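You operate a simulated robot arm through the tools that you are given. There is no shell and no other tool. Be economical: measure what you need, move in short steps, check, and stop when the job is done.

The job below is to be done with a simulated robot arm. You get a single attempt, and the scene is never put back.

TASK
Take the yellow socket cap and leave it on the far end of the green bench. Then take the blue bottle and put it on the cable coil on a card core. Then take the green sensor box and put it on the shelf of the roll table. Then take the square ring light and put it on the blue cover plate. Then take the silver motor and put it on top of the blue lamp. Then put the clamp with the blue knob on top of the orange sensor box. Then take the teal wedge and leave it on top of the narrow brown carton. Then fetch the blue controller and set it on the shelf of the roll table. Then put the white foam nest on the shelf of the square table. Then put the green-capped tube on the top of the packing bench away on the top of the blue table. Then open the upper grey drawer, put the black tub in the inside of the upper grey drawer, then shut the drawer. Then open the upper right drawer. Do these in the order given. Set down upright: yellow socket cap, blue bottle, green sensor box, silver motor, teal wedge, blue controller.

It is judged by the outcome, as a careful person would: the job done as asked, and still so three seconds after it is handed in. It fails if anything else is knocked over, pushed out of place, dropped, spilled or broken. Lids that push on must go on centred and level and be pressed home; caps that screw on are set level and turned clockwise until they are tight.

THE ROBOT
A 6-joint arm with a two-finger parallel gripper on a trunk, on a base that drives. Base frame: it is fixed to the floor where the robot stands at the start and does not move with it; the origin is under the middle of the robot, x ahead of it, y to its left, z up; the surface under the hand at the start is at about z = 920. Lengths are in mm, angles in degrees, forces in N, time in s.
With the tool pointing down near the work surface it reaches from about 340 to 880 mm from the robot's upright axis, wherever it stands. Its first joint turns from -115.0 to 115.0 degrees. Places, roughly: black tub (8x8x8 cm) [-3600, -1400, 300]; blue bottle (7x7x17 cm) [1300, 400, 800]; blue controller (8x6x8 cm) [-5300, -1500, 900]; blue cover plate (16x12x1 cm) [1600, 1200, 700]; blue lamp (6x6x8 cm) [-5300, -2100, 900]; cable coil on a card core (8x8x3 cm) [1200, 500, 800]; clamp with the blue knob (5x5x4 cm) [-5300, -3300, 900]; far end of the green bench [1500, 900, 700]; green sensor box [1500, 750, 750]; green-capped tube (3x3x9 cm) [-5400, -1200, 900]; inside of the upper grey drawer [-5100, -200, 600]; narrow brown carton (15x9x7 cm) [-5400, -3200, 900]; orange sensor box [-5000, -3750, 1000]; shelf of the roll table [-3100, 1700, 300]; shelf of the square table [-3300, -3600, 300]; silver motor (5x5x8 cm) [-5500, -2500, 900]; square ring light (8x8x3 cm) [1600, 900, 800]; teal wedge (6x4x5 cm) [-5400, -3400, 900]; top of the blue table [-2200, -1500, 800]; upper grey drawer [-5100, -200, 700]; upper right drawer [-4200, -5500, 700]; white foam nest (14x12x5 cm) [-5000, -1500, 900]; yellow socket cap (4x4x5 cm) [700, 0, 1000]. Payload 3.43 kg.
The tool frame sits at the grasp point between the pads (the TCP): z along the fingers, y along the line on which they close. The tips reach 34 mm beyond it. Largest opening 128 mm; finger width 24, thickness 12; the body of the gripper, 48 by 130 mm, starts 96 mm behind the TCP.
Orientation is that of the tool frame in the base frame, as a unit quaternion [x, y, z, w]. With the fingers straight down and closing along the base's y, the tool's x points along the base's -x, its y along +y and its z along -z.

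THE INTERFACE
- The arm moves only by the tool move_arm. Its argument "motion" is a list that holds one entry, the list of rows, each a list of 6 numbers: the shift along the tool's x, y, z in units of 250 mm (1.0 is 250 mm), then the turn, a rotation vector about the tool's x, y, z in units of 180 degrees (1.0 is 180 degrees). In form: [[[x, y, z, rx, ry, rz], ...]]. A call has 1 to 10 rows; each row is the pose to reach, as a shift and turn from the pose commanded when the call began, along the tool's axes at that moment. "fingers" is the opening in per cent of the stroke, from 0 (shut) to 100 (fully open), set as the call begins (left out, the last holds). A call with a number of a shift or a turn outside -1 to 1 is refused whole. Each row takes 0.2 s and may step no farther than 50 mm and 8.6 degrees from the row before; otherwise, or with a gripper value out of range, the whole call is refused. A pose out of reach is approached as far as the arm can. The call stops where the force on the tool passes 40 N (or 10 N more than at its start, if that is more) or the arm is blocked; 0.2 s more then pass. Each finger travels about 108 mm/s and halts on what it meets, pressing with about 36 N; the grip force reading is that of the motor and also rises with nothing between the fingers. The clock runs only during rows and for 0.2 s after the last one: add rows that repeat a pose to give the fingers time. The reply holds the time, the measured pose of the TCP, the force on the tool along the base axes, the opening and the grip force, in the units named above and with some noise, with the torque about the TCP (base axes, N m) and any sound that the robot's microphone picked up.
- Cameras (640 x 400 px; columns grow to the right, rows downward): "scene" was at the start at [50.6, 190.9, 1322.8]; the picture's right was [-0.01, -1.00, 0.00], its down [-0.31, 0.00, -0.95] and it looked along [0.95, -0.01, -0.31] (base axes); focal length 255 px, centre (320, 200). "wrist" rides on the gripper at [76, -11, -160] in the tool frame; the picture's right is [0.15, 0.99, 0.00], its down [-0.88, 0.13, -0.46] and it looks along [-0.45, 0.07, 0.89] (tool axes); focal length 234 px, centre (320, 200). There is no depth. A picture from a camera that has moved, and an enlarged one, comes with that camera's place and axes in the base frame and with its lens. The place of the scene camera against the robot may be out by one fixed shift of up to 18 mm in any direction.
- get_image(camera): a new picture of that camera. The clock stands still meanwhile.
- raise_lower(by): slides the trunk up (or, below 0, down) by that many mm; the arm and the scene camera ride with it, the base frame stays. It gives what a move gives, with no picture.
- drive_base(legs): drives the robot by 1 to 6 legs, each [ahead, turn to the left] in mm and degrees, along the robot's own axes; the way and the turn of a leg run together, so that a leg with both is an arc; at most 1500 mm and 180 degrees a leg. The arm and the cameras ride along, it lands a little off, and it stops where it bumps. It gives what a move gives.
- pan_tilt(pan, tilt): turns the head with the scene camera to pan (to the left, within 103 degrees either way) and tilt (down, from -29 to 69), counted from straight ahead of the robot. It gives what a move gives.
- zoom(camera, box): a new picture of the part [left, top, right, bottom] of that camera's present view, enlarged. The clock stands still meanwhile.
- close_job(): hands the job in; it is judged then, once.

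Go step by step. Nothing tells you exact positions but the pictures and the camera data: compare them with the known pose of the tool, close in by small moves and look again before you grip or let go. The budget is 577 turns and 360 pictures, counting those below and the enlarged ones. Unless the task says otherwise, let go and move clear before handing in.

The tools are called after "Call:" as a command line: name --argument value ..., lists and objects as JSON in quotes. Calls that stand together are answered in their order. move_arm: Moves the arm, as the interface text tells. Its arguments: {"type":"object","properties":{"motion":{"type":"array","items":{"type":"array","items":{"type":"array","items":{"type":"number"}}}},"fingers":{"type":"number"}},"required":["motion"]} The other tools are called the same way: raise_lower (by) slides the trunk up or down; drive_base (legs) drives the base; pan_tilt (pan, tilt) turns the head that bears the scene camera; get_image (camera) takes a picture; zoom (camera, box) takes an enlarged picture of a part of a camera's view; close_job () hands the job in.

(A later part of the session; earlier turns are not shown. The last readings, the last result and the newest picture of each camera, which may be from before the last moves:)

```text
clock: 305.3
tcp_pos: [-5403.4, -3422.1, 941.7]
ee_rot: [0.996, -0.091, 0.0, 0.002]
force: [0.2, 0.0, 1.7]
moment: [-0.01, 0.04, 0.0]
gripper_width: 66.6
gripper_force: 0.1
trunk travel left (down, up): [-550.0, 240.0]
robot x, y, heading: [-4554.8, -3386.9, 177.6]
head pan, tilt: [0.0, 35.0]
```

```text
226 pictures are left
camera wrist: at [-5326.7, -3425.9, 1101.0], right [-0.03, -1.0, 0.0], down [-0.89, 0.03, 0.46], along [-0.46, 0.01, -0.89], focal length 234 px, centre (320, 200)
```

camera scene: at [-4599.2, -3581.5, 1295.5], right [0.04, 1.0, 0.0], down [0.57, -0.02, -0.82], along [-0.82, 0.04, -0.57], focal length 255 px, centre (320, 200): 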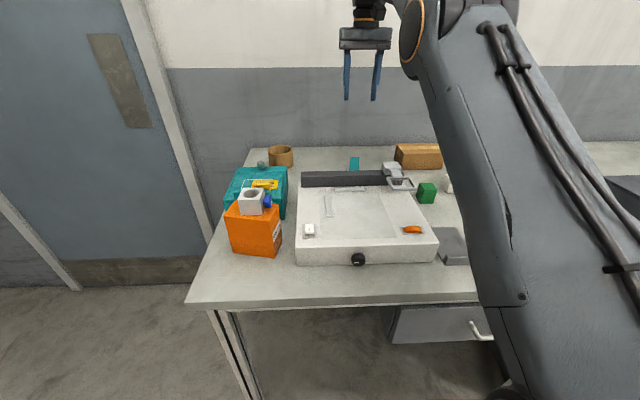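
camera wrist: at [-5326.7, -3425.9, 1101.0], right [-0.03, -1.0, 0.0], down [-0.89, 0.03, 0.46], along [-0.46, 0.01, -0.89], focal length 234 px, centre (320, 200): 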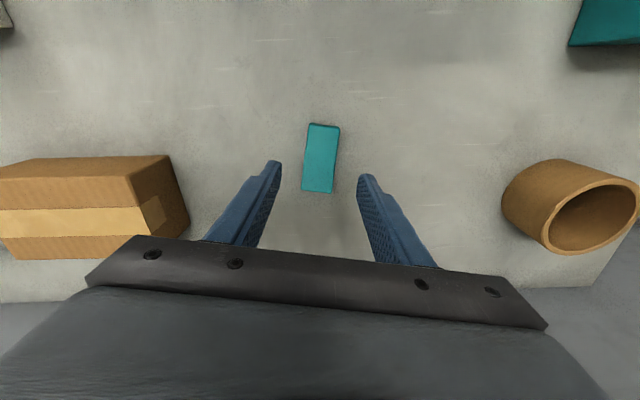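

The gripper is aligned. I'll go down, grip and lift.

Call:
move_arm --motion '[[[0, 0.004, 0.1, 0, 0, 0], [0, 0.004, 0.18, 0, 0, 0]]]'

Call:
move_arm --motion '[[[0, 0, 0, 0, 0, 0], [0, 0, 0, 0, 0, 0], [0, 0, 0, 0, 0, 0]]]' --fingers 12

Call:
move_arm --motion '[[[0, 0, -0.1, 0, 0, 0], [0, 0, -0.28, 0, 0, 0], [0, 0, -0.46, 0, 0, 0], [0, 0, -0.6, 0, 0, 0]]]'

Call:
get_image --camera "wrist"

Call:
zoom --camera "scene" --box '[320, 60, 480, 180]'

```text
clock: 305.9
tcp_pos: [-5402.2, -3424.3, 896.3]
ee_rot: [0.996, -0.09, 0.001, 0.001]
force: [0.4, -0.4, 0.7]
moment: [0.02, -0.02, 0.0]
gripper_width: 66.7
gripper_force: 0.1
trunk travel left (down, up): [-550.0, 240.0]
robot x, y, heading: [-4553.6, -3385.3, 177.5]
head pan, tilt: [0.0, 35.0]
```

```text
clock: 306.7
tcp_pos: [-5401.6, -3422.7, 896.9]
ee_rot: [0.996, -0.09, 0.0, 0.003]
force: [0.3, 0.4, -0.4]
moment: [0.0, 0.01, 0.0]
gripper_width: 30.9
gripper_force: 35.9
trunk travel left (down, up): [-550.0, 240.0]
robot x, y, heading: [-4554.4, -3383.7, 177.5]
head pan, tilt: [0.0, 35.0]
```

```text
clock: 307.7
tcp_pos: [-5402.9, -3423.6, 1047.1]
ee_rot: [0.996, -0.091, 0.001, 0.001]
force: [0.2, -0.1, -0.9]
moment: [0.01, 0.01, -0.01]
gripper_width: 31.0
gripper_force: 36.1
trunk travel left (down, up): [-550.0, 240.0]
robot x, y, heading: [-4559.8, -3386.2, 177.3]
head pan, tilt: [0.0, 35.0]
```

```text
225 pictures are left
camera wrist: at [-5326.6, -3426.9, 1206.7], right [-0.03, -1.0, 0.0], down [-0.89, 0.03, 0.45], along [-0.45, 0.01, -0.89], focal length 234 px, centre (320, 200)
```

wrist: 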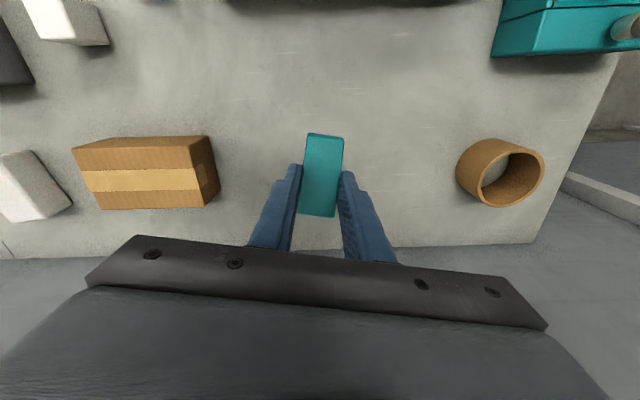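

```text
3.33 times, centred on (400, 120) of scene
camera zoom: at [-4599.4, -3581.5, 1295.5], right [0.04, 1.0, 0.0], down [0.57, -0.02, -0.82], along [-0.82, 0.04, -0.57], focal length 851 px, centre (53, 467)
```

zoom: 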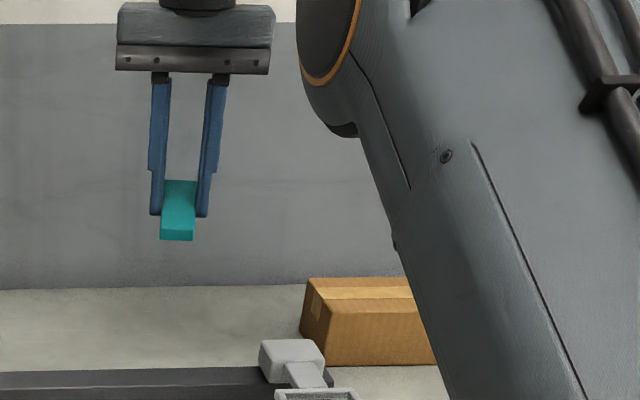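

The wedge is held. The carton's top is centred near (-5433, -3198), a little beyond reach from here, so I'll retract and shift the base about 190 mm north.

Call:
move_arm --motion '[[[0.15, -0.03, -0.1, 0, 0, 0], [0.31, -0.06, -0.17, 0, 0, 0], [0.47, -0.09, -0.2, 0, 0, 0], [0.63, -0.12, -0.2, 0, 0, 0], [0.787, -0.145, -0.2, 0, 0, 0]]]'

Call:
drive_base --legs '[[-150, 0], [0, -87.5], [190, 0], [0, 90], [165, 0]]'

Call:
get_image --camera "wrist"

Call:
get_image --camera "scene"

```text
clock: 308.9
tcp_pos: [-5202.7, -3422.0, 1093.7]
ee_rot: [0.996, -0.09, 0.002, 0.002]
force: [0.2, 0.0, -2.6]
moment: [0.03, -0.08, -0.01]
gripper_width: 30.8
gripper_force: 35.8
trunk travel left (down, up): [-550.0, 240.0]
robot x, y, heading: [-4550.9, -3385.2, 177.5]
head pan, tilt: [0.0, 35.0]
```

```text
clock: 320.1
tcp_pos: [-5211.3, -3252.9, 1094.5]
ee_rot: [0.997, -0.077, 0.001, 0.001]
force: [-0.8, -0.5, -1.1]
moment: [0.01, -0.03, 0.02]
gripper_width: 30.9
gripper_force: 36.1
trunk travel left (down, up): [-550.0, 240.0]
robot x, y, heading: [-4566.7, -3199.4, 179.1]
head pan, tilt: [0.0, 35.0]
```

```text
223 pictures are left
camera wrist: at [-5133.5, -3253.9, 1254.3], right [-0.01, -1.0, 0.0], down [-0.89, 0.01, 0.45], along [-0.45, 0.0, -0.89], focal length 234 px, centre (320, 200)
```

wrist: 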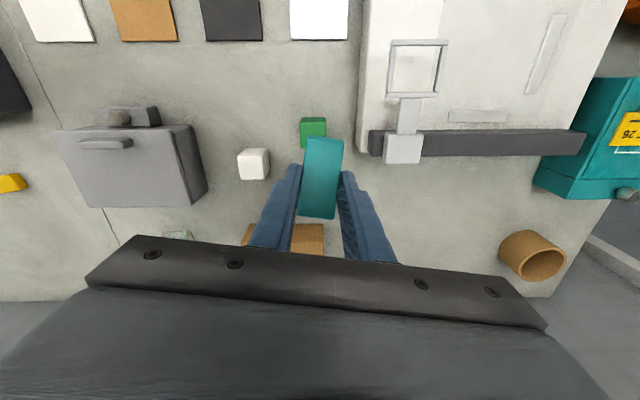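

```text
222 pictures are left
camera scene: at [-4602.2, -3395.4, 1295.5], right [0.02, 1.0, 0.0], down [0.57, -0.01, -0.82], along [-0.82, 0.01, -0.57], focal length 255 px, centre (320, 200)
```

scene: 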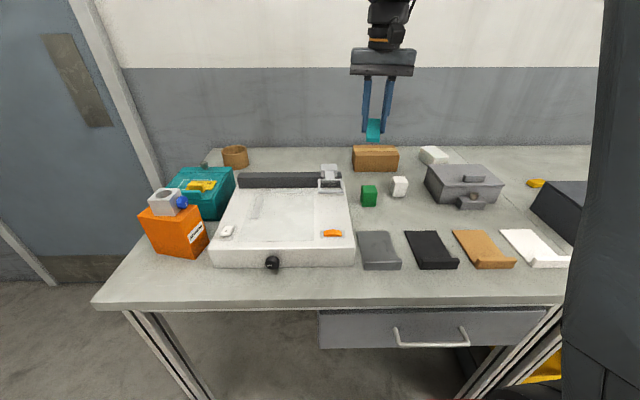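

I'm now in front of the carton. I'll bring the wedge above it, squaring it up.

Call:
move_arm --motion '[[[-0.17, -0.015, 0.0, 0, 0, -0.01], [-0.34, -0.03, 0.06, 0, 0, -0.02], [-0.51, -0.045, 0.12, 0, 0, -0.03], [-0.67, -0.06, 0.2, 0, 0, -0.04], [-0.8, -0.07, 0.28, 0, 0, -0.049], [-0.92, -0.076, 0.36, 0, 0, -0.049]]]'

Call:
get_image --camera "wrist"

Call:
zoom --camera "scene" --box '[310, 80, 450, 190]'

```text
clock: 321.5
tcp_pos: [-5434.1, -3200.3, 1006.1]
ee_rot: [1.0, 0.001, 0.001, 0.003]
force: [1.3, 0.4, 1.5]
moment: [-0.01, 0.01, 0.02]
gripper_width: 30.6
gripper_force: 36.0
trunk travel left (down, up): [-550.0, 240.0]
robot x, y, heading: [-4563.0, -3195.8, 179.0]
head pan, tilt: [0.0, 35.0]
```

```text
221 pictures are left
camera wrist: at [-5358.6, -3188.8, 1165.1], right [0.15, -0.99, 0.0], down [-0.88, -0.13, 0.46], along [-0.45, -0.07, -0.89], focal length 234 px, centre (320, 200)
```

wrist: 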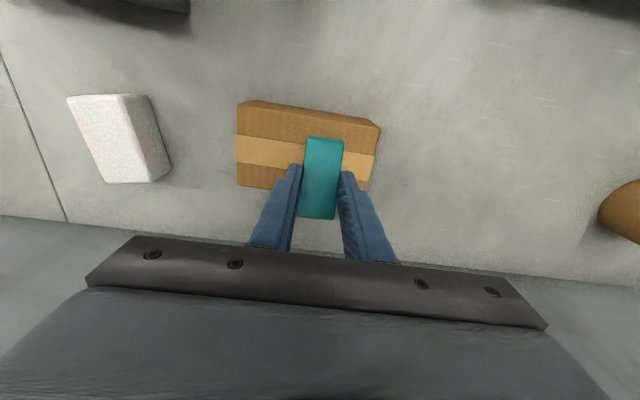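

```text
3.64 times, centred on (380, 135) of scene
camera zoom: at [-4601.7, -3395.5, 1295.5], right [0.02, 1.0, 0.0], down [0.57, -0.01, -0.82], along [-0.82, 0.01, -0.57], focal length 928 px, centre (102, 436)
```

zoom: 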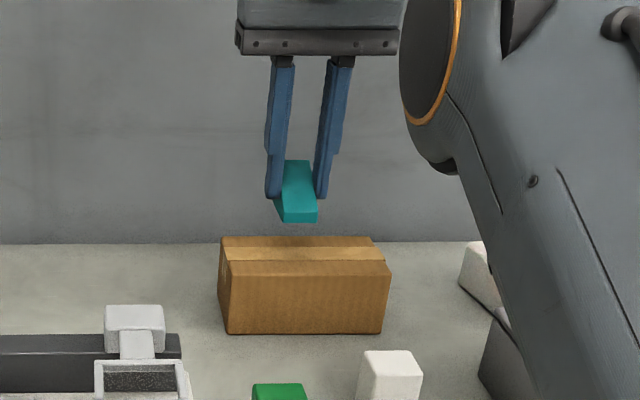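

The wedge is over the carton. I'll shift 6 mm and lower to contact.

Call:
move_arm --motion '[[[-0.008, -0.024, 0.05, 0, 0, 0], [-0.008, -0.024, 0.1, 0, 0, 0], [-0.008, -0.024, 0.112, 0, 0, 0], [-0.008, -0.024, 0.122, 0, 0, 0], [-0.008, -0.024, 0.132, 0, 0, 0], [-0.008, -0.024, 0.142, 0, 0, 0], [-0.008, -0.024, 0.152, 0, 0, 0], [-0.008, -0.024, 0.162, 0, 0, 0], [-0.008, -0.024, 0.172, 0, 0, 0], [-0.008, -0.024, 0.182, 0, 0, 0]]]'

Call:
zoom --camera "scene" --box '[310, 80, 450, 190]'

Call:
get_image --camera "wrist"

```text
clock: 323.7
tcp_pos: [-5436.9, -3194.1, 960.8]
ee_rot: [1.0, 0.0, -0.001, 0.002]
force: [1.1, 0.3, 10.3]
moment: [0.13, -0.25, 0.0]
gripper_width: 30.8
gripper_force: 35.8
trunk travel left (down, up): [-550.0, 240.0]
robot x, y, heading: [-4559.9, -3199.4, 179.3]
head pan, tilt: [0.0, 35.0]
```

```text
3.64 times, centred on (380, 135) of scene
camera zoom: at [-4601.8, -3395.4, 1295.6], right [0.02, 1.0, 0.0], down [0.57, -0.01, -0.82], along [-0.82, 0.01, -0.57], focal length 928 px, centre (102, 436)
```

zoom: 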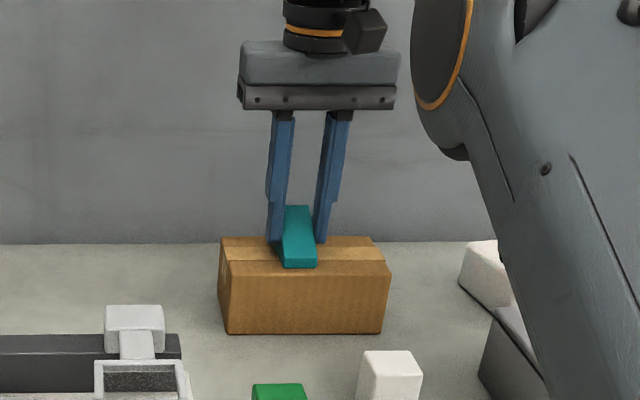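

```text
218 pictures are left
camera wrist: at [-5360.0, -3183.0, 1120.4], right [0.15, -0.99, 0.0], down [-0.88, -0.13, 0.46], along [-0.45, -0.07, -0.89], focal length 234 px, centre (320, 200)
```

wrist: 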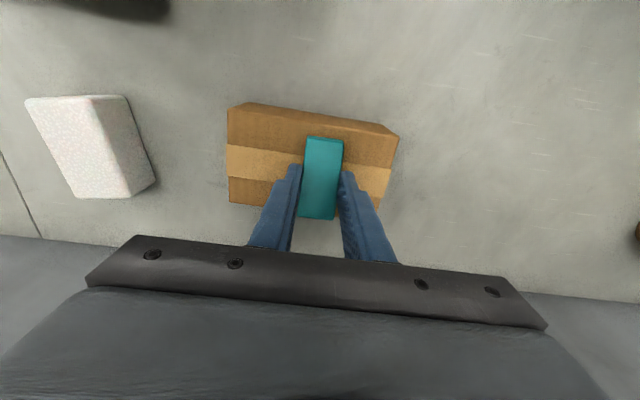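

The wedge sits on the carton, well inside its edges. I'll release, lift and verify.

Call:
move_arm --motion '[[[0, 0, -0.003, 0, 0, 0], [0, 0, -0.003, 0, 0, 0], [0, 0, -0.003, 0, 0, 0]]]' --fingers 45

Call:
move_arm --motion '[[[0, 0, -0.1, 0, 0, 0], [0, 0, -0.28, 0, 0, 0], [0, 0, -0.46, 0, 0, 0], [0.1, 0, -0.6, 0, 0, 0]]]'

Call:
get_image --camera "wrist"

Call:
zoom --camera "scene" --box '[310, 80, 450, 190]'

```text
clock: 324.5
tcp_pos: [-5435.9, -3192.8, 960.5]
ee_rot: [1.0, 0.001, 0.0, 0.002]
force: [0.0, -0.5, -0.9]
moment: [-0.01, 0.01, 0.0]
gripper_width: 57.3
gripper_force: 0.0
trunk travel left (down, up): [-550.0, 240.0]
robot x, y, heading: [-4559.4, -3196.9, 179.1]
head pan, tilt: [0.0, 35.0]
```

```text
clock: 325.5
tcp_pos: [-5408.3, -3193.4, 1097.2]
ee_rot: [1.0, 0.001, 0.002, 0.002]
force: [-0.6, -0.1, -0.5]
moment: [0.02, -0.04, -0.01]
gripper_width: 57.3
gripper_force: 0.0
out of reach, approached as far as the arm can: row 3, 4
trunk travel left (down, up): [-550.0, 240.0]
robot x, y, heading: [-4564.8, -3199.1, 179.1]
head pan, tilt: [0.0, 35.0]
```

```text
217 pictures are left
camera wrist: at [-5333.2, -3181.1, 1256.8], right [0.15, -0.99, 0.0], down [-0.88, -0.13, 0.45], along [-0.45, -0.07, -0.89], focal length 234 px, centre (320, 200)
```

wrist: 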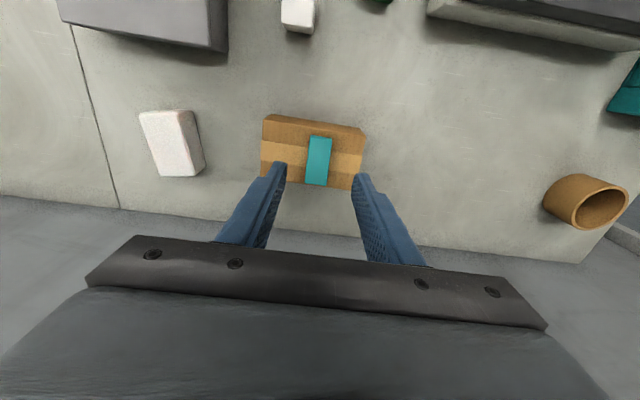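

```text
3.64 times, centred on (380, 135) of scene
camera zoom: at [-4602.6, -3395.4, 1295.5], right [0.02, 1.0, 0.0], down [0.57, -0.01, -0.82], along [-0.82, 0.01, -0.57], focal length 928 px, centre (102, 436)
```

zoom: 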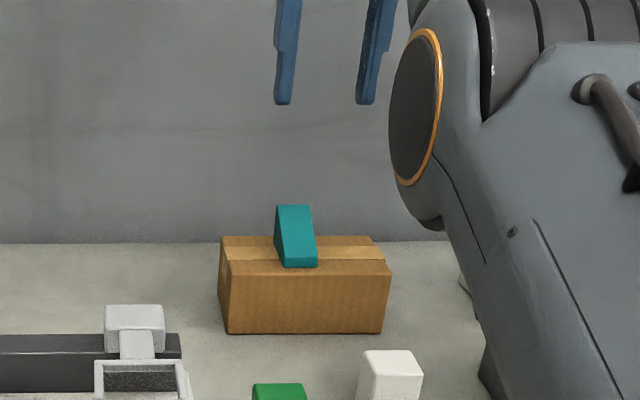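

The wedge is in place. Next is the blue controller near (-5300, -1500); I'll retract and drive north.

Call:
move_arm --motion '[[[0.18, 0, -0.05, 0, 0, 0], [0.36, 0, -0.1, 0, 0, 0], [0.54, 0, -0.15, 0, 0, 0], [0.72, 0, -0.2, 0, 0, 0], [0.9, 0, -0.25, 0, 0, 0], [1.0, 0, -0.3, 0, 0, 0]]]'

Call:
drive_base --legs '[[-170, 0], [0, -89], [1500, 0], [150, 0], [0, 90], [120, 0]]'

Call:
get_image --camera "scene"

Call:
get_image --camera "wrist"

```text
clock: 327.1
tcp_pos: [-5196.2, -3192.3, 1186.0]
ee_rot: [1.0, 0.001, -0.023, 0.002]
force: [-1.4, -1.3, -1.8]
moment: [-0.01, -0.12, 0.0]
gripper_width: 57.5
gripper_force: 0.1
out of reach, approached as far as the arm can: row 1, 2, 3
trunk travel left (down, up): [-550.0, 240.0]
robot x, y, heading: [-4558.9, -3197.3, 179.2]
head pan, tilt: [0.0, 35.0]
stopped in row 6: the arm was blocked; the commanded pose is now the measured one
```

```text
clock: 345.1
tcp_pos: [-5036.4, -1497.8, 1189.4]
ee_rot: [0.999, -0.034, -0.025, 0.001]
force: [0.2, -1.2, 0.9]
moment: [-0.01, 0.01, 0.0]
gripper_width: 57.7
gripper_force: 0.0
trunk travel left (down, up): [-550.0, 240.0]
robot x, y, heading: [-4408.2, -1543.2, 174.9]
head pan, tilt: [0.0, 35.0]
```

```text
215 pictures are left
camera scene: at [-4461.0, -1740.8, 1295.5], right [0.09, 1.0, 0.0], down [0.57, -0.05, -0.82], along [-0.82, 0.07, -0.57], focal length 255 px, centre (320, 200)
```

scene: 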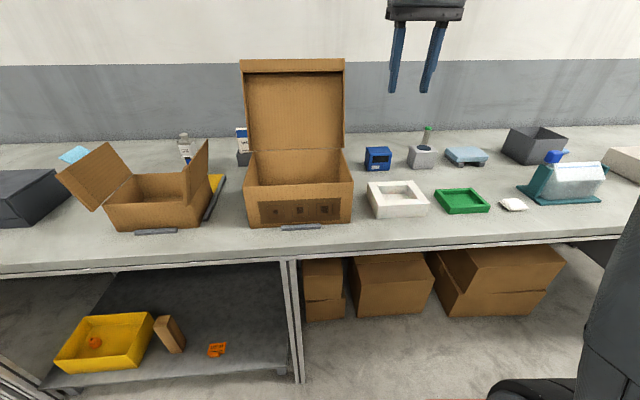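

```text
214 pictures are left
camera wrist: at [-4952.5, -1492.8, 1344.6], right [0.08, -1.0, 0.0], down [-0.86, -0.07, 0.5], along [-0.5, -0.04, -0.87], focal length 234 px, centre (320, 200)
```

wrist: 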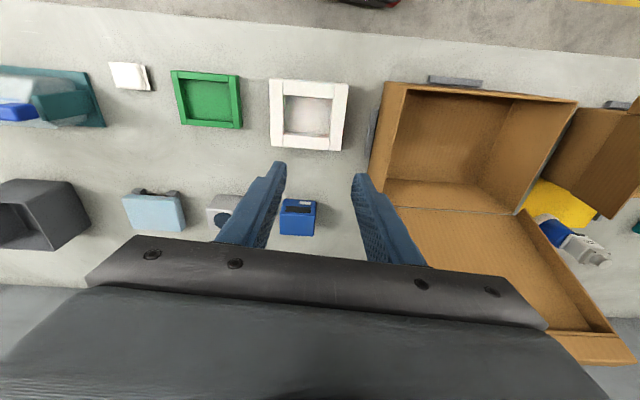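

I see the blue controller near (-5218, -1469), the white foam nest in front of it and the tube in a grey holder. I'll zoom in.

Call:
zoom --camera "scene" --box '[340, 100, 520, 230]'

Call:
zoom --camera "wrist" --box '[180, 60, 380, 250]'

```text
3.08 times, centred on (430, 165) of scene
camera zoom: at [-4461.0, -1740.8, 1295.5], right [0.09, 1.0, 0.0], down [0.57, -0.05, -0.82], along [-0.82, 0.07, -0.57], focal length 785 px, centre (-18, 308)
```

zoom: 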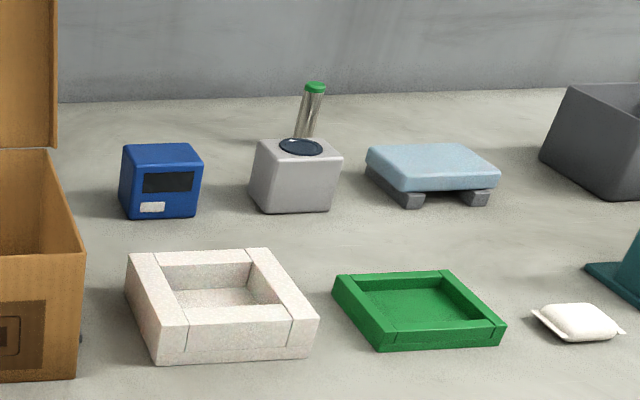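

```text
2.11 times, centred on (280, 155) of wrist
camera zoom: at [-4952.5, -1492.8, 1344.6], right [0.08, -1.0, 0.0], down [-0.86, -0.07, 0.5], along [-0.5, -0.04, -0.87], focal length 493 px, centre (404, 295)
```

zoom: 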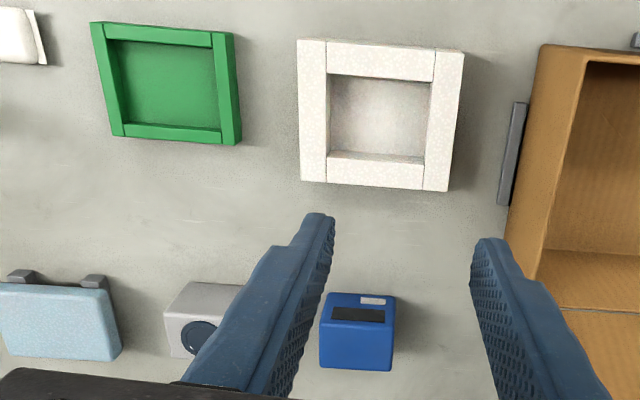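

I'll drive 80 mm closer, then tilt the hand 40° forward above the controller at about (-5258, -1463).

Call:
drive_base --legs '[[80, 0]]'

Call:
move_arm --motion '[[[-0.09, -0.012, 0.08, 0, -0.034, -0.004], [-0.18, -0.024, 0.18, 0, -0.069, -0.008], [-0.27, -0.036, 0.28, 0, -0.104, -0.011], [-0.36, -0.048, 0.4, 0, -0.138, -0.015], [-0.45, -0.06, 0.5, 0, -0.172, -0.018], [-0.544, -0.073, 0.6, 0, -0.207, -0.022]]]' --fingers 100

Call:
get_image --camera "wrist"

Call:
get_image --camera "scene"

```text
clock: 346.1
tcp_pos: [-5115.7, -1489.2, 1189.8]
ee_rot: [0.999, -0.035, -0.026, 0.001]
force: [0.6, -0.2, -0.3]
moment: [-0.02, 0.04, -0.03]
gripper_width: 57.7
gripper_force: 0.1
trunk travel left (down, up): [-550.0, 240.0]
robot x, y, heading: [-4489.2, -1538.3, 174.9]
head pan, tilt: [0.0, 35.0]
```

```text
clock: 347.5
tcp_pos: [-5258.0, -1463.0, 1046.4]
ee_rot: [0.939, 0.001, -0.344, -0.012]
force: [-0.1, -0.2, -0.2]
moment: [0.01, 0.0, 0.01]
gripper_width: 128.3
gripper_force: 0.1
trunk travel left (down, up): [-550.0, 240.0]
robot x, y, heading: [-4486.2, -1537.5, 175.2]
head pan, tilt: [0.0, 35.0]
```

```text
211 pictures are left
camera wrist: at [-5097.2, -1454.7, 1119.1], right [0.11, -0.99, -0.12], down [-0.38, -0.15, 0.91], along [-0.92, -0.05, -0.39], focal length 234 px, centre (320, 200)
```

wrist: 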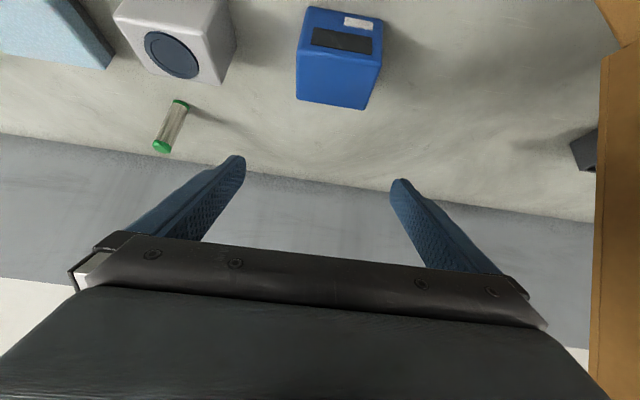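

```text
210 pictures are left
camera scene: at [-4540.0, -1733.9, 1295.5], right [0.09, 1.0, 0.0], down [0.57, -0.05, -0.82], along [-0.82, 0.07, -0.57], focal length 255 px, centre (320, 200)
```

scene: 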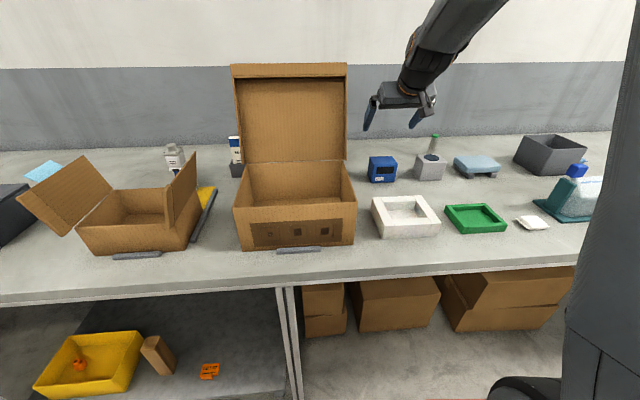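

The controller's top is at about z = 925, centred near (-5262, -1463). I'll descend vertically around it.

Call:
move_arm --motion '[[[0.09, 0, 0.12, 0, 0, 0], [0.19, 0, 0.245, 0, 0, 0], [0.28, 0, 0.36, 0, 0, 0], [0.36, 0, 0.455, 0, 0, 0]]]'

Call:
get_image --camera "wrist"

Call:
zoom --camera "scene" --box '[330, 70, 480, 200]'

```text
clock: 348.5
tcp_pos: [-5260.7, -1459.4, 901.3]
ee_rot: [0.939, 0.0, -0.344, -0.012]
force: [0.4, 0.1, 0.8]
moment: [0.03, 0.0, 0.01]
gripper_width: 128.1
gripper_force: 0.0
trunk travel left (down, up): [-550.0, 240.0]
robot x, y, heading: [-4486.1, -1540.1, 175.2]
head pan, tilt: [0.0, 35.0]
```

```text
209 pictures are left
camera wrist: at [-5101.5, -1451.8, 974.8], right [0.11, -0.99, -0.12], down [-0.38, -0.15, 0.91], along [-0.92, -0.05, -0.39], focal length 234 px, centre (320, 200)
```

wrist: 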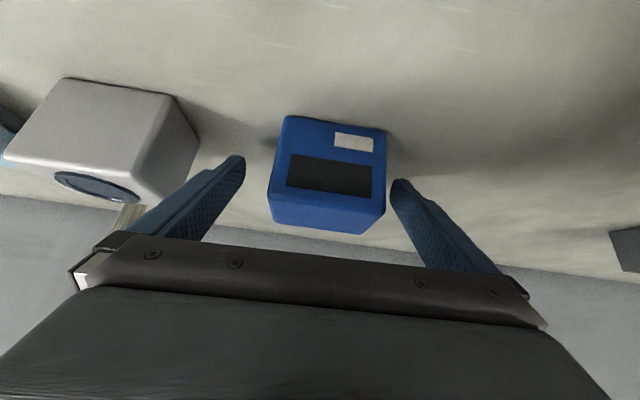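

```text
3.08 times, centred on (405, 135) of scene
camera zoom: at [-4540.0, -1733.9, 1295.5], right [0.09, 1.0, 0.0], down [0.57, -0.05, -0.82], along [-0.82, 0.07, -0.57], focal length 785 px, centre (58, 400)
```

zoom: 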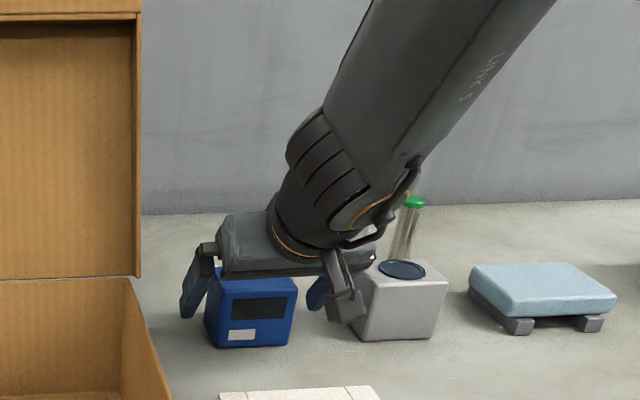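

The controller is between the fingers. I'll grip and lift straight up.

Call:
move_arm --motion '[[[0, 0.016, 0, 0, 0, 0], [0, 0.016, 0, 0, 0, 0], [0, 0.016, 0, 0, 0, 0], [0, 0.016, 0, 0, 0, 0]]]' --fingers 40

Call:
move_arm --motion '[[[-0.03, 0, -0.04, 0, 0, 0], [-0.12, 0, -0.16, 0, 0, 0], [-0.22, 0, -0.28, 0, 0, 0], [-0.33, 0, -0.4, 0, 0, 0], [-0.44, 0, -0.54, 0, 0, 0]]]'

Call:
get_image --camera "wrist"

Call:
zoom --camera "scene" --box '[330, 30, 480, 200]'

```text
clock: 349.5
tcp_pos: [-5262.5, -1462.9, 901.2]
ee_rot: [0.939, 0.001, -0.343, -0.01]
force: [-0.2, -2.2, 1.4]
moment: [-0.26, -0.16, 0.01]
gripper_width: 79.8
gripper_force: 35.9
trunk travel left (down, up): [-550.0, 240.0]
robot x, y, heading: [-4487.1, -1540.9, 174.9]
head pan, tilt: [0.0, 35.0]
```

```text
clock: 350.7
tcp_pos: [-5260.6, -1465.0, 1075.5]
ee_rot: [0.94, 0.001, -0.342, -0.011]
force: [-0.7, -1.0, -3.4]
moment: [0.0, 0.01, -0.01]
gripper_width: 80.0
gripper_force: 36.2
trunk travel left (down, up): [-550.0, 240.0]
robot x, y, heading: [-4485.9, -1540.2, 175.0]
head pan, tilt: [0.0, 35.0]
```

```text
207 pictures are left
camera wrist: at [-5099.3, -1457.3, 1147.9], right [0.11, -0.99, -0.12], down [-0.38, -0.15, 0.91], along [-0.92, -0.05, -0.39], focal length 234 px, centre (320, 200)
```

wrist: 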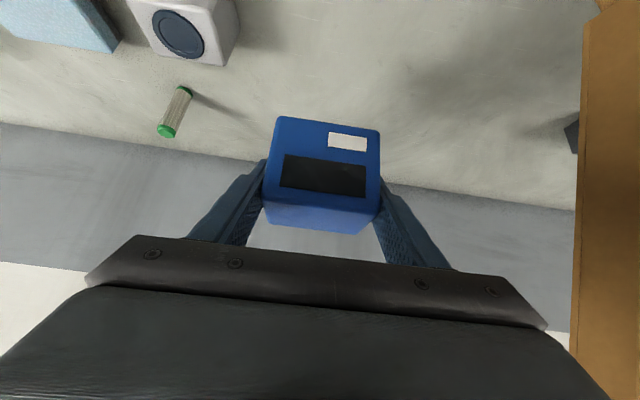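

```text
2.35 times, centred on (405, 115) of scene
camera zoom: at [-4540.9, -1733.8, 1295.5], right [0.09, 1.0, 0.0], down [0.57, -0.05, -0.82], along [-0.82, 0.07, -0.57], focal length 601 px, centre (120, 400)
```

zoom: 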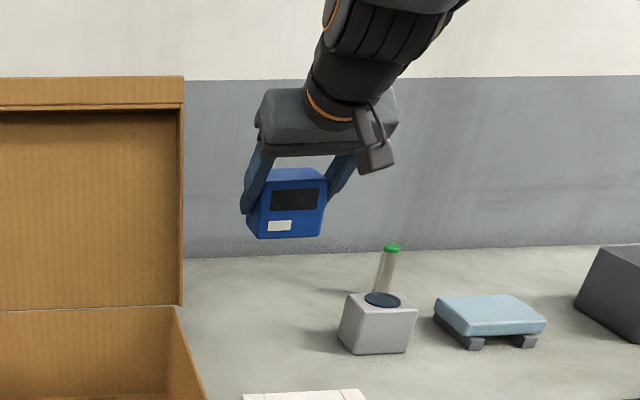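

The controller is held upright with its bottom 44 mm below the TCP. I'll retract a bit and drive to the roll table.

Call:
move_arm --motion '[[[0.05, 0, -0.15, 0, 0, 0], [0.1, 0, -0.3, 0, 0, 0], [0.152, 0, -0.44, 0, 0, 0]]]'

Call:
drive_base --legs '[[-150, 0], [0, -85], [1500, 0], [600, 0], [0, -90], [1230, 0]]'

Call:
get_image --camera "wrist"

```text
clock: 351.5
tcp_pos: [-5161.0, -1467.7, 1133.3]
ee_rot: [0.939, 0.001, -0.343, -0.011]
force: [-0.9, -0.3, -4.1]
moment: [0.01, -0.03, 0.02]
gripper_width: 79.9
gripper_force: 35.8
trunk travel left (down, up): [-550.0, 240.0]
robot x, y, heading: [-4488.9, -1541.0, 175.0]
head pan, tilt: [0.0, 35.0]
```

```text
clock: 376.3
tcp_pos: [-2416.3, 592.7, 1132.6]
ee_rot: [-0.051, 0.938, 0.007, 0.343]
force: [0.1, -0.2, -4.3]
moment: [0.02, 0.01, 0.02]
gripper_width: 79.7
gripper_force: 35.8
trunk travel left (down, up): [-550.0, 240.0]
robot x, y, heading: [-3092.1, 596.6, 0.9]
head pan, tilt: [0.0, 35.0]
```

```text
205 pictures are left
camera wrist: at [-2575.7, 566.0, 1206.9], right [-0.21, 0.97, -0.12], down [0.36, 0.19, 0.91], along [0.91, 0.15, -0.39], focal length 234 px, centre (320, 200)
```

wrist: 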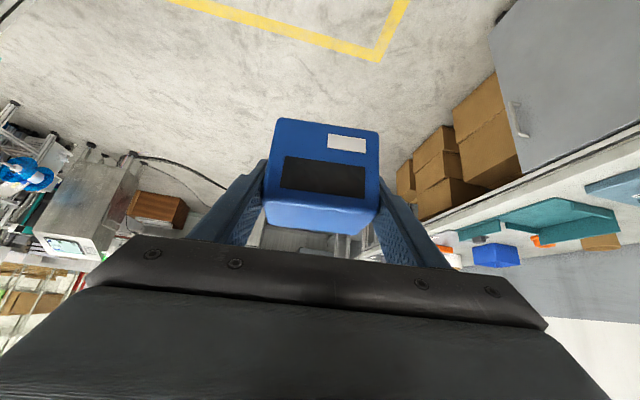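

I'll turn to face the roll table and check.

Call:
drive_base --legs '[[0, 87]]'

Call:
raise_lower --by -550

Call:
pan_tilt --pan 0 --tilt 25

Call:
get_image --camera "scene"

```text
clock: 380.4
tcp_pos: [-3060.6, 1270.0, 1134.1]
ee_rot: [0.683, -0.645, -0.242, -0.244]
force: [-0.4, 0.4, -3.5]
moment: [-0.05, 0.03, 0.04]
gripper_width: 79.7
gripper_force: 36.2
trunk travel left (down, up): [-550.0, 240.0]
robot x, y, heading: [-3092.5, 592.7, 88.2]
head pan, tilt: [0.0, 35.0]
```

```text
refused: -550 is not a number from -400 to 400
```

```text
clock: 381.2
tcp_pos: [-3060.4, 1269.8, 1133.9]
ee_rot: [0.683, -0.645, -0.241, -0.243]
force: [0.4, -0.2, -4.4]
moment: [-0.02, -0.03, -0.01]
gripper_width: 79.8
gripper_force: 35.3
trunk travel left (down, up): [-550.0, 240.0]
robot x, y, heading: [-3096.3, 592.6, 88.2]
head pan, tilt: [0.0, 25.0]
```

```text
204 pictures are left
camera scene: at [-3283.2, 640.8, 1311.2], right [1.0, -0.03, 0.0], down [-0.01, -0.42, -0.91], along [0.03, 0.91, -0.42], focal length 255 px, centre (320, 200)
```

scene: 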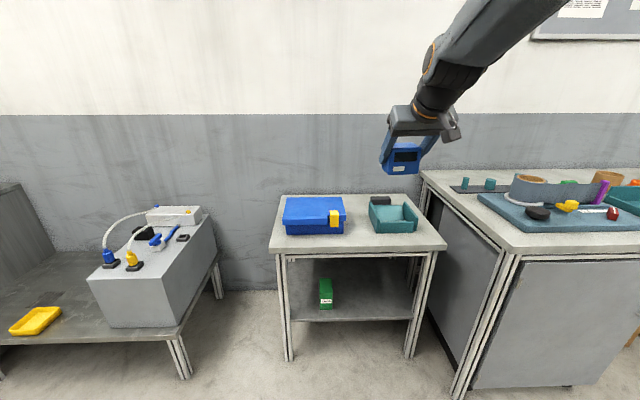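

The shelf still holds the sensor box on its left. I'll back off 120 mm, lower the trunk fully and bring the controller to shelf height.

Call:
drive_base --legs '[[-120, 0]]'

Call:
raise_lower --by -400

Call:
raise_lower --by -150

Call:
get_image --camera "scene"

```text
clock: 382.4
tcp_pos: [-3063.7, 1149.4, 1134.3]
ee_rot: [0.683, -0.644, -0.242, -0.244]
force: [-1.0, -0.5, -3.9]
moment: [-0.01, -0.05, 0.0]
gripper_width: 79.7
gripper_force: 36.6
trunk travel left (down, up): [-550.0, 240.0]
robot x, y, heading: [-3095.0, 472.9, 88.4]
head pan, tilt: [0.0, 25.0]
```

```text
clock: 386.2
tcp_pos: [-3065.5, 1148.7, 733.4]
ee_rot: [0.684, -0.644, -0.243, -0.244]
force: [0.5, 0.5, -4.6]
moment: [-0.05, 0.0, 0.0]
gripper_width: 80.1
gripper_force: 35.8
trunk travel left (down, up): [-150.0, 640.0]
robot x, y, heading: [-3095.4, 472.6, 88.3]
head pan, tilt: [0.0, 25.0]
```

```text
clock: 388.0
tcp_pos: [-3063.9, 1165.8, 582.7]
ee_rot: [0.683, -0.644, -0.242, -0.243]
force: [-0.4, -0.2, -4.5]
moment: [-0.03, -0.01, -0.01]
gripper_width: 79.9
gripper_force: 36.1
trunk travel left (down, up): [0.0, 790.0]
robot x, y, heading: [-3095.8, 471.9, 88.4]
head pan, tilt: [0.0, 25.0]
```

```text
203 pictures are left
camera scene: at [-3282.3, 672.6, 761.2], right [1.0, -0.03, 0.0], down [-0.01, -0.42, -0.91], along [0.03, 0.91, -0.42], focal length 255 px, centre (320, 200)
```

scene: 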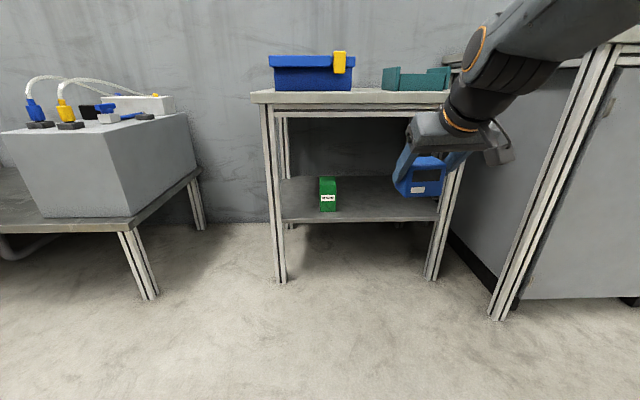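

I'll lower the controller to just above shelf height, still in front of the table.

Call:
move_arm --motion '[[[0.08, 0, 0.13, 0, 0, 0], [0.17, 0, 0.27, 0, 0, 0], [0.27, 0, 0.41, 0, 0, 0], [0.37, 0, 0.55, 0, 0, 0], [0.476, 0, 0.69, 0, 0, 0]]]'

Call:
get_image --camera "scene"

Call:
get_image --camera "wrist"

```text
clock: 389.2
tcp_pos: [-3075.8, 1174.1, 364.4]
ee_rot: [0.75, -0.583, -0.223, -0.218]
force: [0.6, 1.4, -1.9]
moment: [-0.11, -0.02, 0.01]
gripper_width: 79.7
gripper_force: 35.8
trunk travel left (down, up): [0.0, 790.0]
robot x, y, heading: [-3100.9, 469.1, 88.6]
head pan, tilt: [0.0, 25.0]
```

```text
202 pictures are left
camera scene: at [-3282.3, 672.6, 761.2], right [1.0, -0.03, 0.0], down [-0.01, -0.42, -0.91], along [0.03, 0.91, -0.42], focal length 255 px, centre (320, 200)
```

scene: 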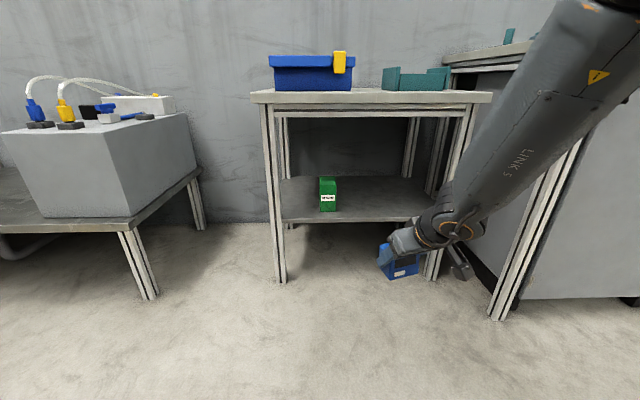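

```text
201 pictures are left
camera wrist: at [-3034.5, 1022.9, 448.2], right [-0.93, -0.34, -0.15], down [-0.29, 0.38, 0.88], along [-0.24, 0.86, -0.45], focal length 234 px, centre (320, 200)
```

wrist: 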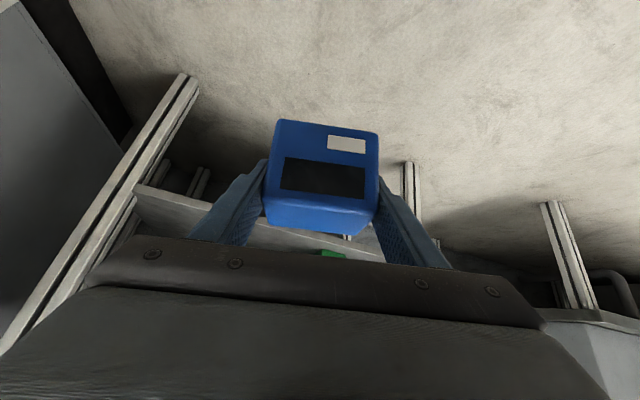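

The arm seems to be mid-swing through a wrist singularity. I'll hold and re-read the pose.

Call:
move_arm --motion '[[[0, 0, 0, 0, 0, 0], [0, 0, 0, 0, 0, 0], [0, 0, 0, 0, 0, 0]]]'

Call:
get_image --camera "scene"

```text
clock: 390.0
tcp_pos: [-3058.3, 1188.1, 373.7]
ee_rot: [0.683, -0.645, -0.241, -0.243]
force: [-0.4, 0.3, -3.8]
moment: [-0.01, 0.01, 0.01]
gripper_width: 79.8
gripper_force: 36.4
trunk travel left (down, up): [0.0, 790.0]
robot x, y, heading: [-3094.5, 468.4, 88.3]
head pan, tilt: [0.0, 25.0]
```

```text
200 pictures are left
camera scene: at [-3282.3, 672.7, 761.2], right [1.0, -0.03, 0.0], down [-0.01, -0.42, -0.91], along [0.03, 0.91, -0.42], focal length 255 px, centre (320, 200)
```

scene: 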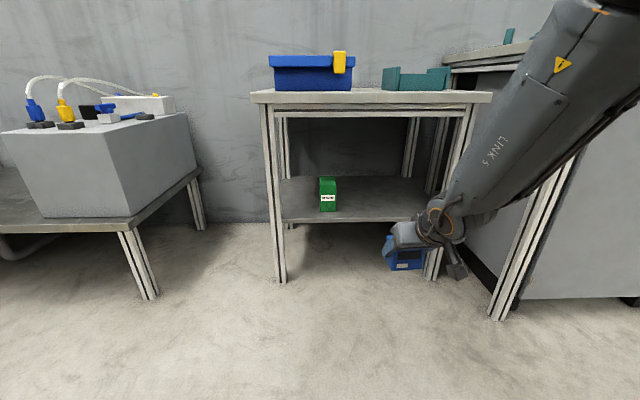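

The pose has settled correctly. I'll shift 35 mm left and drive in.

Call:
move_arm --motion '[[[0, 0.07, 0, 0, 0, 0], [0, 0.14, 0, 0, 0, 0], [0, 0.14, 0, 0, 0, 0]]]'

Call:
drive_base --legs '[[290, 0]]'

Call:
get_image --camera "scene"

Call:
get_image --camera "wrist"

```text
clock: 390.8
tcp_pos: [-3092.4, 1178.4, 371.2]
ee_rot: [0.69, -0.645, -0.24, -0.223]
force: [0.7, -0.9, -3.9]
moment: [-0.02, 0.02, 0.0]
gripper_width: 79.8
gripper_force: 35.8
out of reach, approached as far as the arm can: row 2
trunk travel left (down, up): [0.0, 790.0]
robot x, y, heading: [-3096.4, 472.4, 88.4]
head pan, tilt: [0.0, 25.0]
```

```text
clock: 392.8
tcp_pos: [-3077.7, 1465.9, 368.6]
ee_rot: [0.688, -0.648, -0.239, -0.225]
force: [-0.2, -0.1, -3.4]
moment: [-0.02, -0.01, -0.01]
gripper_width: 80.1
gripper_force: 35.9
trunk travel left (down, up): [0.0, 790.0]
robot x, y, heading: [-3087.5, 761.3, 88.0]
head pan, tilt: [0.0, 25.0]
```

```text
199 pictures are left
camera scene: at [-3271.1, 961.4, 761.2], right [1.0, -0.04, 0.0], down [-0.02, -0.42, -0.91], along [0.03, 0.91, -0.42], focal length 255 px, centre (320, 200)
```

scene: 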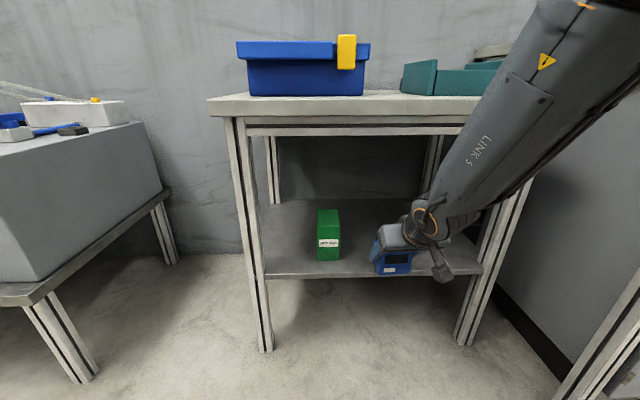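

```text
198 pictures are left
camera wrist: at [-3056.9, 1307.5, 448.2], right [-0.98, -0.17, -0.09], down [-0.15, 0.4, 0.9], along [-0.12, 0.9, -0.42], focal length 234 px, centre (320, 200)
```

wrist: 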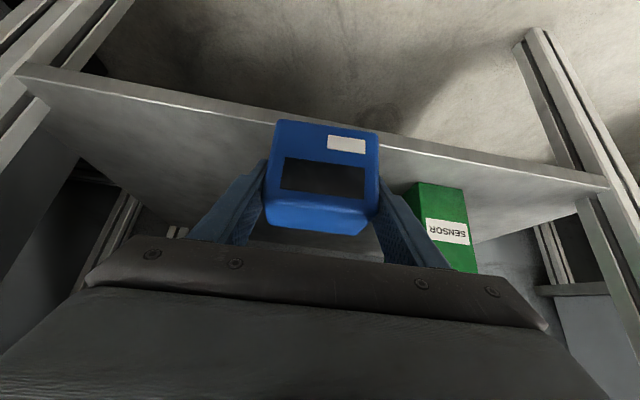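

The controller is entering above the shelf beside the sensor box with clear gaps. I'll drive in another 105 mm.

Call:
drive_base --legs '[[105, 0]]'

Call:
get_image --camera "wrist"

Call:
get_image --camera "scene"

```text
clock: 393.9
tcp_pos: [-3073.9, 1571.0, 370.1]
ee_rot: [0.688, -0.648, -0.238, -0.224]
force: [-0.1, 1.1, -3.3]
moment: [0.0, 0.0, -0.03]
gripper_width: 79.7
gripper_force: 35.8
trunk travel left (down, up): [0.0, 790.0]
robot x, y, heading: [-3086.3, 862.5, 87.9]
head pan, tilt: [0.0, 25.0]
```

```text
197 pictures are left
camera wrist: at [-3053.2, 1412.6, 448.1], right [-0.98, -0.17, -0.09], down [-0.15, 0.4, 0.9], along [-0.12, 0.9, -0.42], focal length 234 px, centre (320, 200)
```

wrist: 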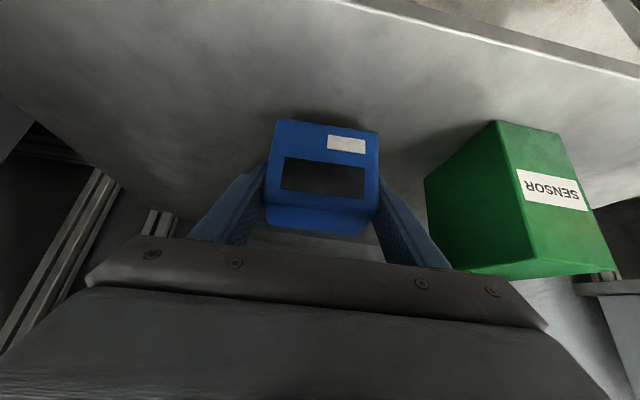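

```text
196 pictures are left
camera scene: at [-3267.3, 1066.4, 761.2], right [1.0, -0.04, 0.0], down [-0.02, -0.42, -0.91], along [0.03, 0.91, -0.42], focal length 255 px, centre (320, 200)
```

scene: 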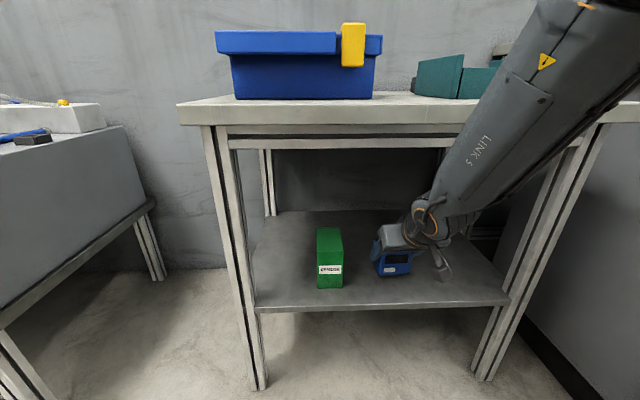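

The forearm is clear of the table edge. I'll lower gently to contact.

Call:
move_arm --motion '[[[0.023, 0, 0.028, 0, 0, 0], [0.046, 0, 0.055, 0, 0, 0], [0.053, 0, 0.063, 0, 0, 0], [0.059, 0, 0.071, 0, 0, 0], [0.066, 0, 0.078, 0, 0, 0], [0.072, 0, 0.086, 0, 0, 0], [0.079, 0, 0.094, 0, 0, 0], [0.085, 0, 0.102, 0, 0, 0], [0.092, 0, 0.11, 0, 0, 0]]]'

Call:
get_image --camera "scene"

```text
clock: 395.9
tcp_pos: [-3072.7, 1570.1, 335.8]
ee_rot: [0.688, -0.647, -0.239, -0.223]
force: [2.9, 0.2, 29.9]
moment: [-0.06, -0.82, -0.09]
gripper_width: 79.8
gripper_force: 36.4
trunk travel left (down, up): [0.0, 790.0]
robot x, y, heading: [-3083.2, 863.0, 88.1]
head pan, tilt: [0.0, 25.0]
```

```text
195 pictures are left
camera scene: at [-3267.3, 1065.8, 761.5], right [1.0, -0.04, 0.0], down [-0.02, -0.42, -0.91], along [0.03, 0.91, -0.42], focal length 255 px, centre (320, 200)
```

scene: 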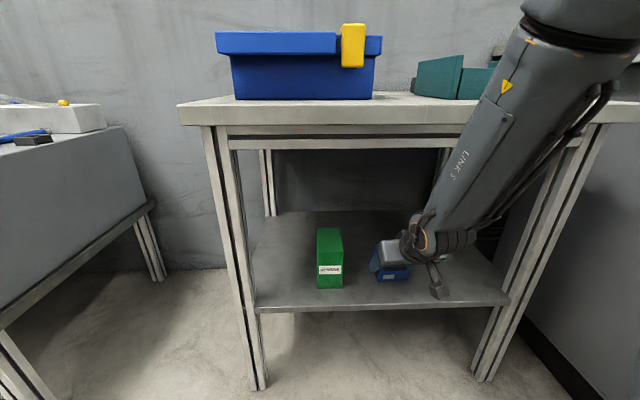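

It's in contact with the shelf. I'll unload slightly and release.

Call:
move_arm --motion '[[[-0.006, 0, -0.008, 0, 0, 0], [-0.01, 0, -0.012, 0, 0, 0], [-0.01, 0, -0.012, 0, 0, 0]]]'

Call:
move_arm --motion '[[[0, 0, 0, 0, 0, 0], [0, 0, 0, 0, 0, 0], [0, 0, 0, 0, 0, 0]]]' --fingers 88

Call:
get_image --camera "wrist"

```text
clock: 396.7
tcp_pos: [-3073.3, 1566.9, 336.8]
ee_rot: [0.689, -0.648, -0.238, -0.222]
force: [-0.8, 0.3, -3.6]
moment: [-0.06, -0.01, 0.03]
gripper_width: 79.5
gripper_force: 35.2
trunk travel left (down, up): [0.0, 790.0]
robot x, y, heading: [-3083.9, 865.5, 87.8]
head pan, tilt: [0.0, 25.0]
```

```text
clock: 397.5
tcp_pos: [-3074.5, 1569.9, 337.2]
ee_rot: [0.688, -0.648, -0.239, -0.224]
force: [-0.2, -0.2, -0.4]
moment: [0.02, 0.01, 0.01]
gripper_width: 112.3
gripper_force: 0.0
trunk travel left (down, up): [0.0, 790.0]
robot x, y, heading: [-3084.2, 863.7, 87.9]
head pan, tilt: [0.0, 25.0]
```

```text
194 pictures are left
camera wrist: at [-3052.8, 1411.0, 416.2], right [-0.98, -0.17, -0.09], down [-0.15, 0.4, 0.9], along [-0.12, 0.9, -0.42], focal length 234 px, centre (320, 200)
```

wrist: 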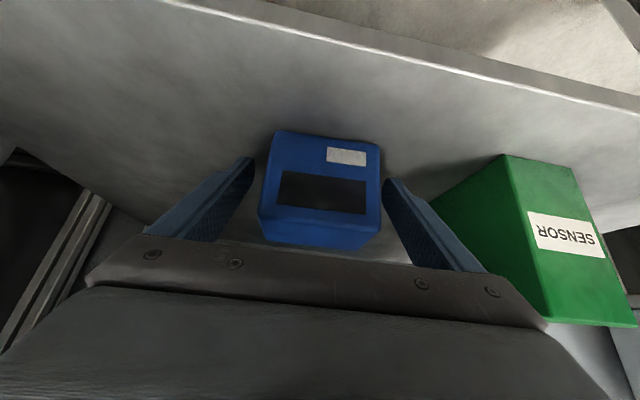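

The controller stands free on the shelf. I'll back straight out.

Call:
drive_base --legs '[[-330, 0]]'

Call:
get_image --camera "scene"

Call:
raise_lower --by 400

Call:
raise_lower --by 150

```text
clock: 399.7
tcp_pos: [-3090.4, 1240.1, 337.7]
ee_rot: [0.691, -0.645, -0.239, -0.223]
force: [-0.4, -0.7, -0.4]
moment: [-0.02, -0.01, 0.0]
gripper_width: 112.7
gripper_force: 0.0
trunk travel left (down, up): [0.0, 790.0]
robot x, y, heading: [-3095.0, 534.1, 88.4]
head pan, tilt: [0.0, 25.0]
```

```text
193 pictures are left
camera scene: at [-3279.8, 735.2, 761.2], right [1.0, -0.03, 0.0], down [-0.01, -0.42, -0.91], along [0.03, 0.91, -0.42], focal length 255 px, centre (320, 200)
```

scene: 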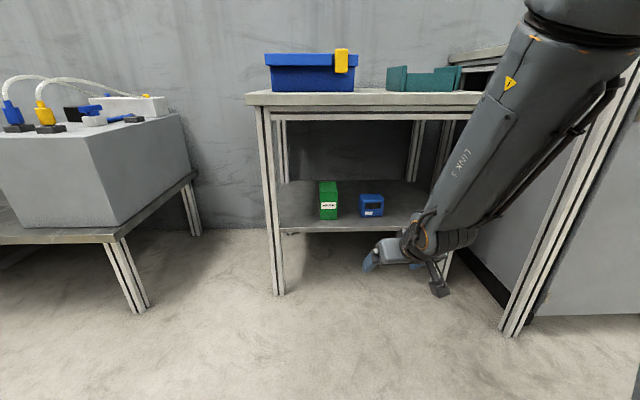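

```text
clock: 403.6
tcp_pos: [-3089.9, 1239.2, 737.2]
ee_rot: [0.69, -0.646, -0.239, -0.223]
force: [0.7, 0.3, 0.3]
moment: [0.01, 0.01, 0.02]
gripper_width: 112.7
gripper_force: 0.0
trunk travel left (down, up): [-400.0, 390.0]
robot x, y, heading: [-3094.7, 536.4, 88.2]
head pan, tilt: [0.0, 25.0]
```

```text
clock: 405.3
tcp_pos: [-3090.1, 1240.2, 886.5]
ee_rot: [0.691, -0.644, -0.241, -0.223]
force: [-0.2, -0.4, 0.8]
moment: [-0.01, 0.0, 0.01]
gripper_width: 112.7
gripper_force: 0.1
trunk travel left (down, up): [-550.0, 240.0]
robot x, y, heading: [-3094.0, 535.3, 88.2]
head pan, tilt: [0.0, 25.0]
```

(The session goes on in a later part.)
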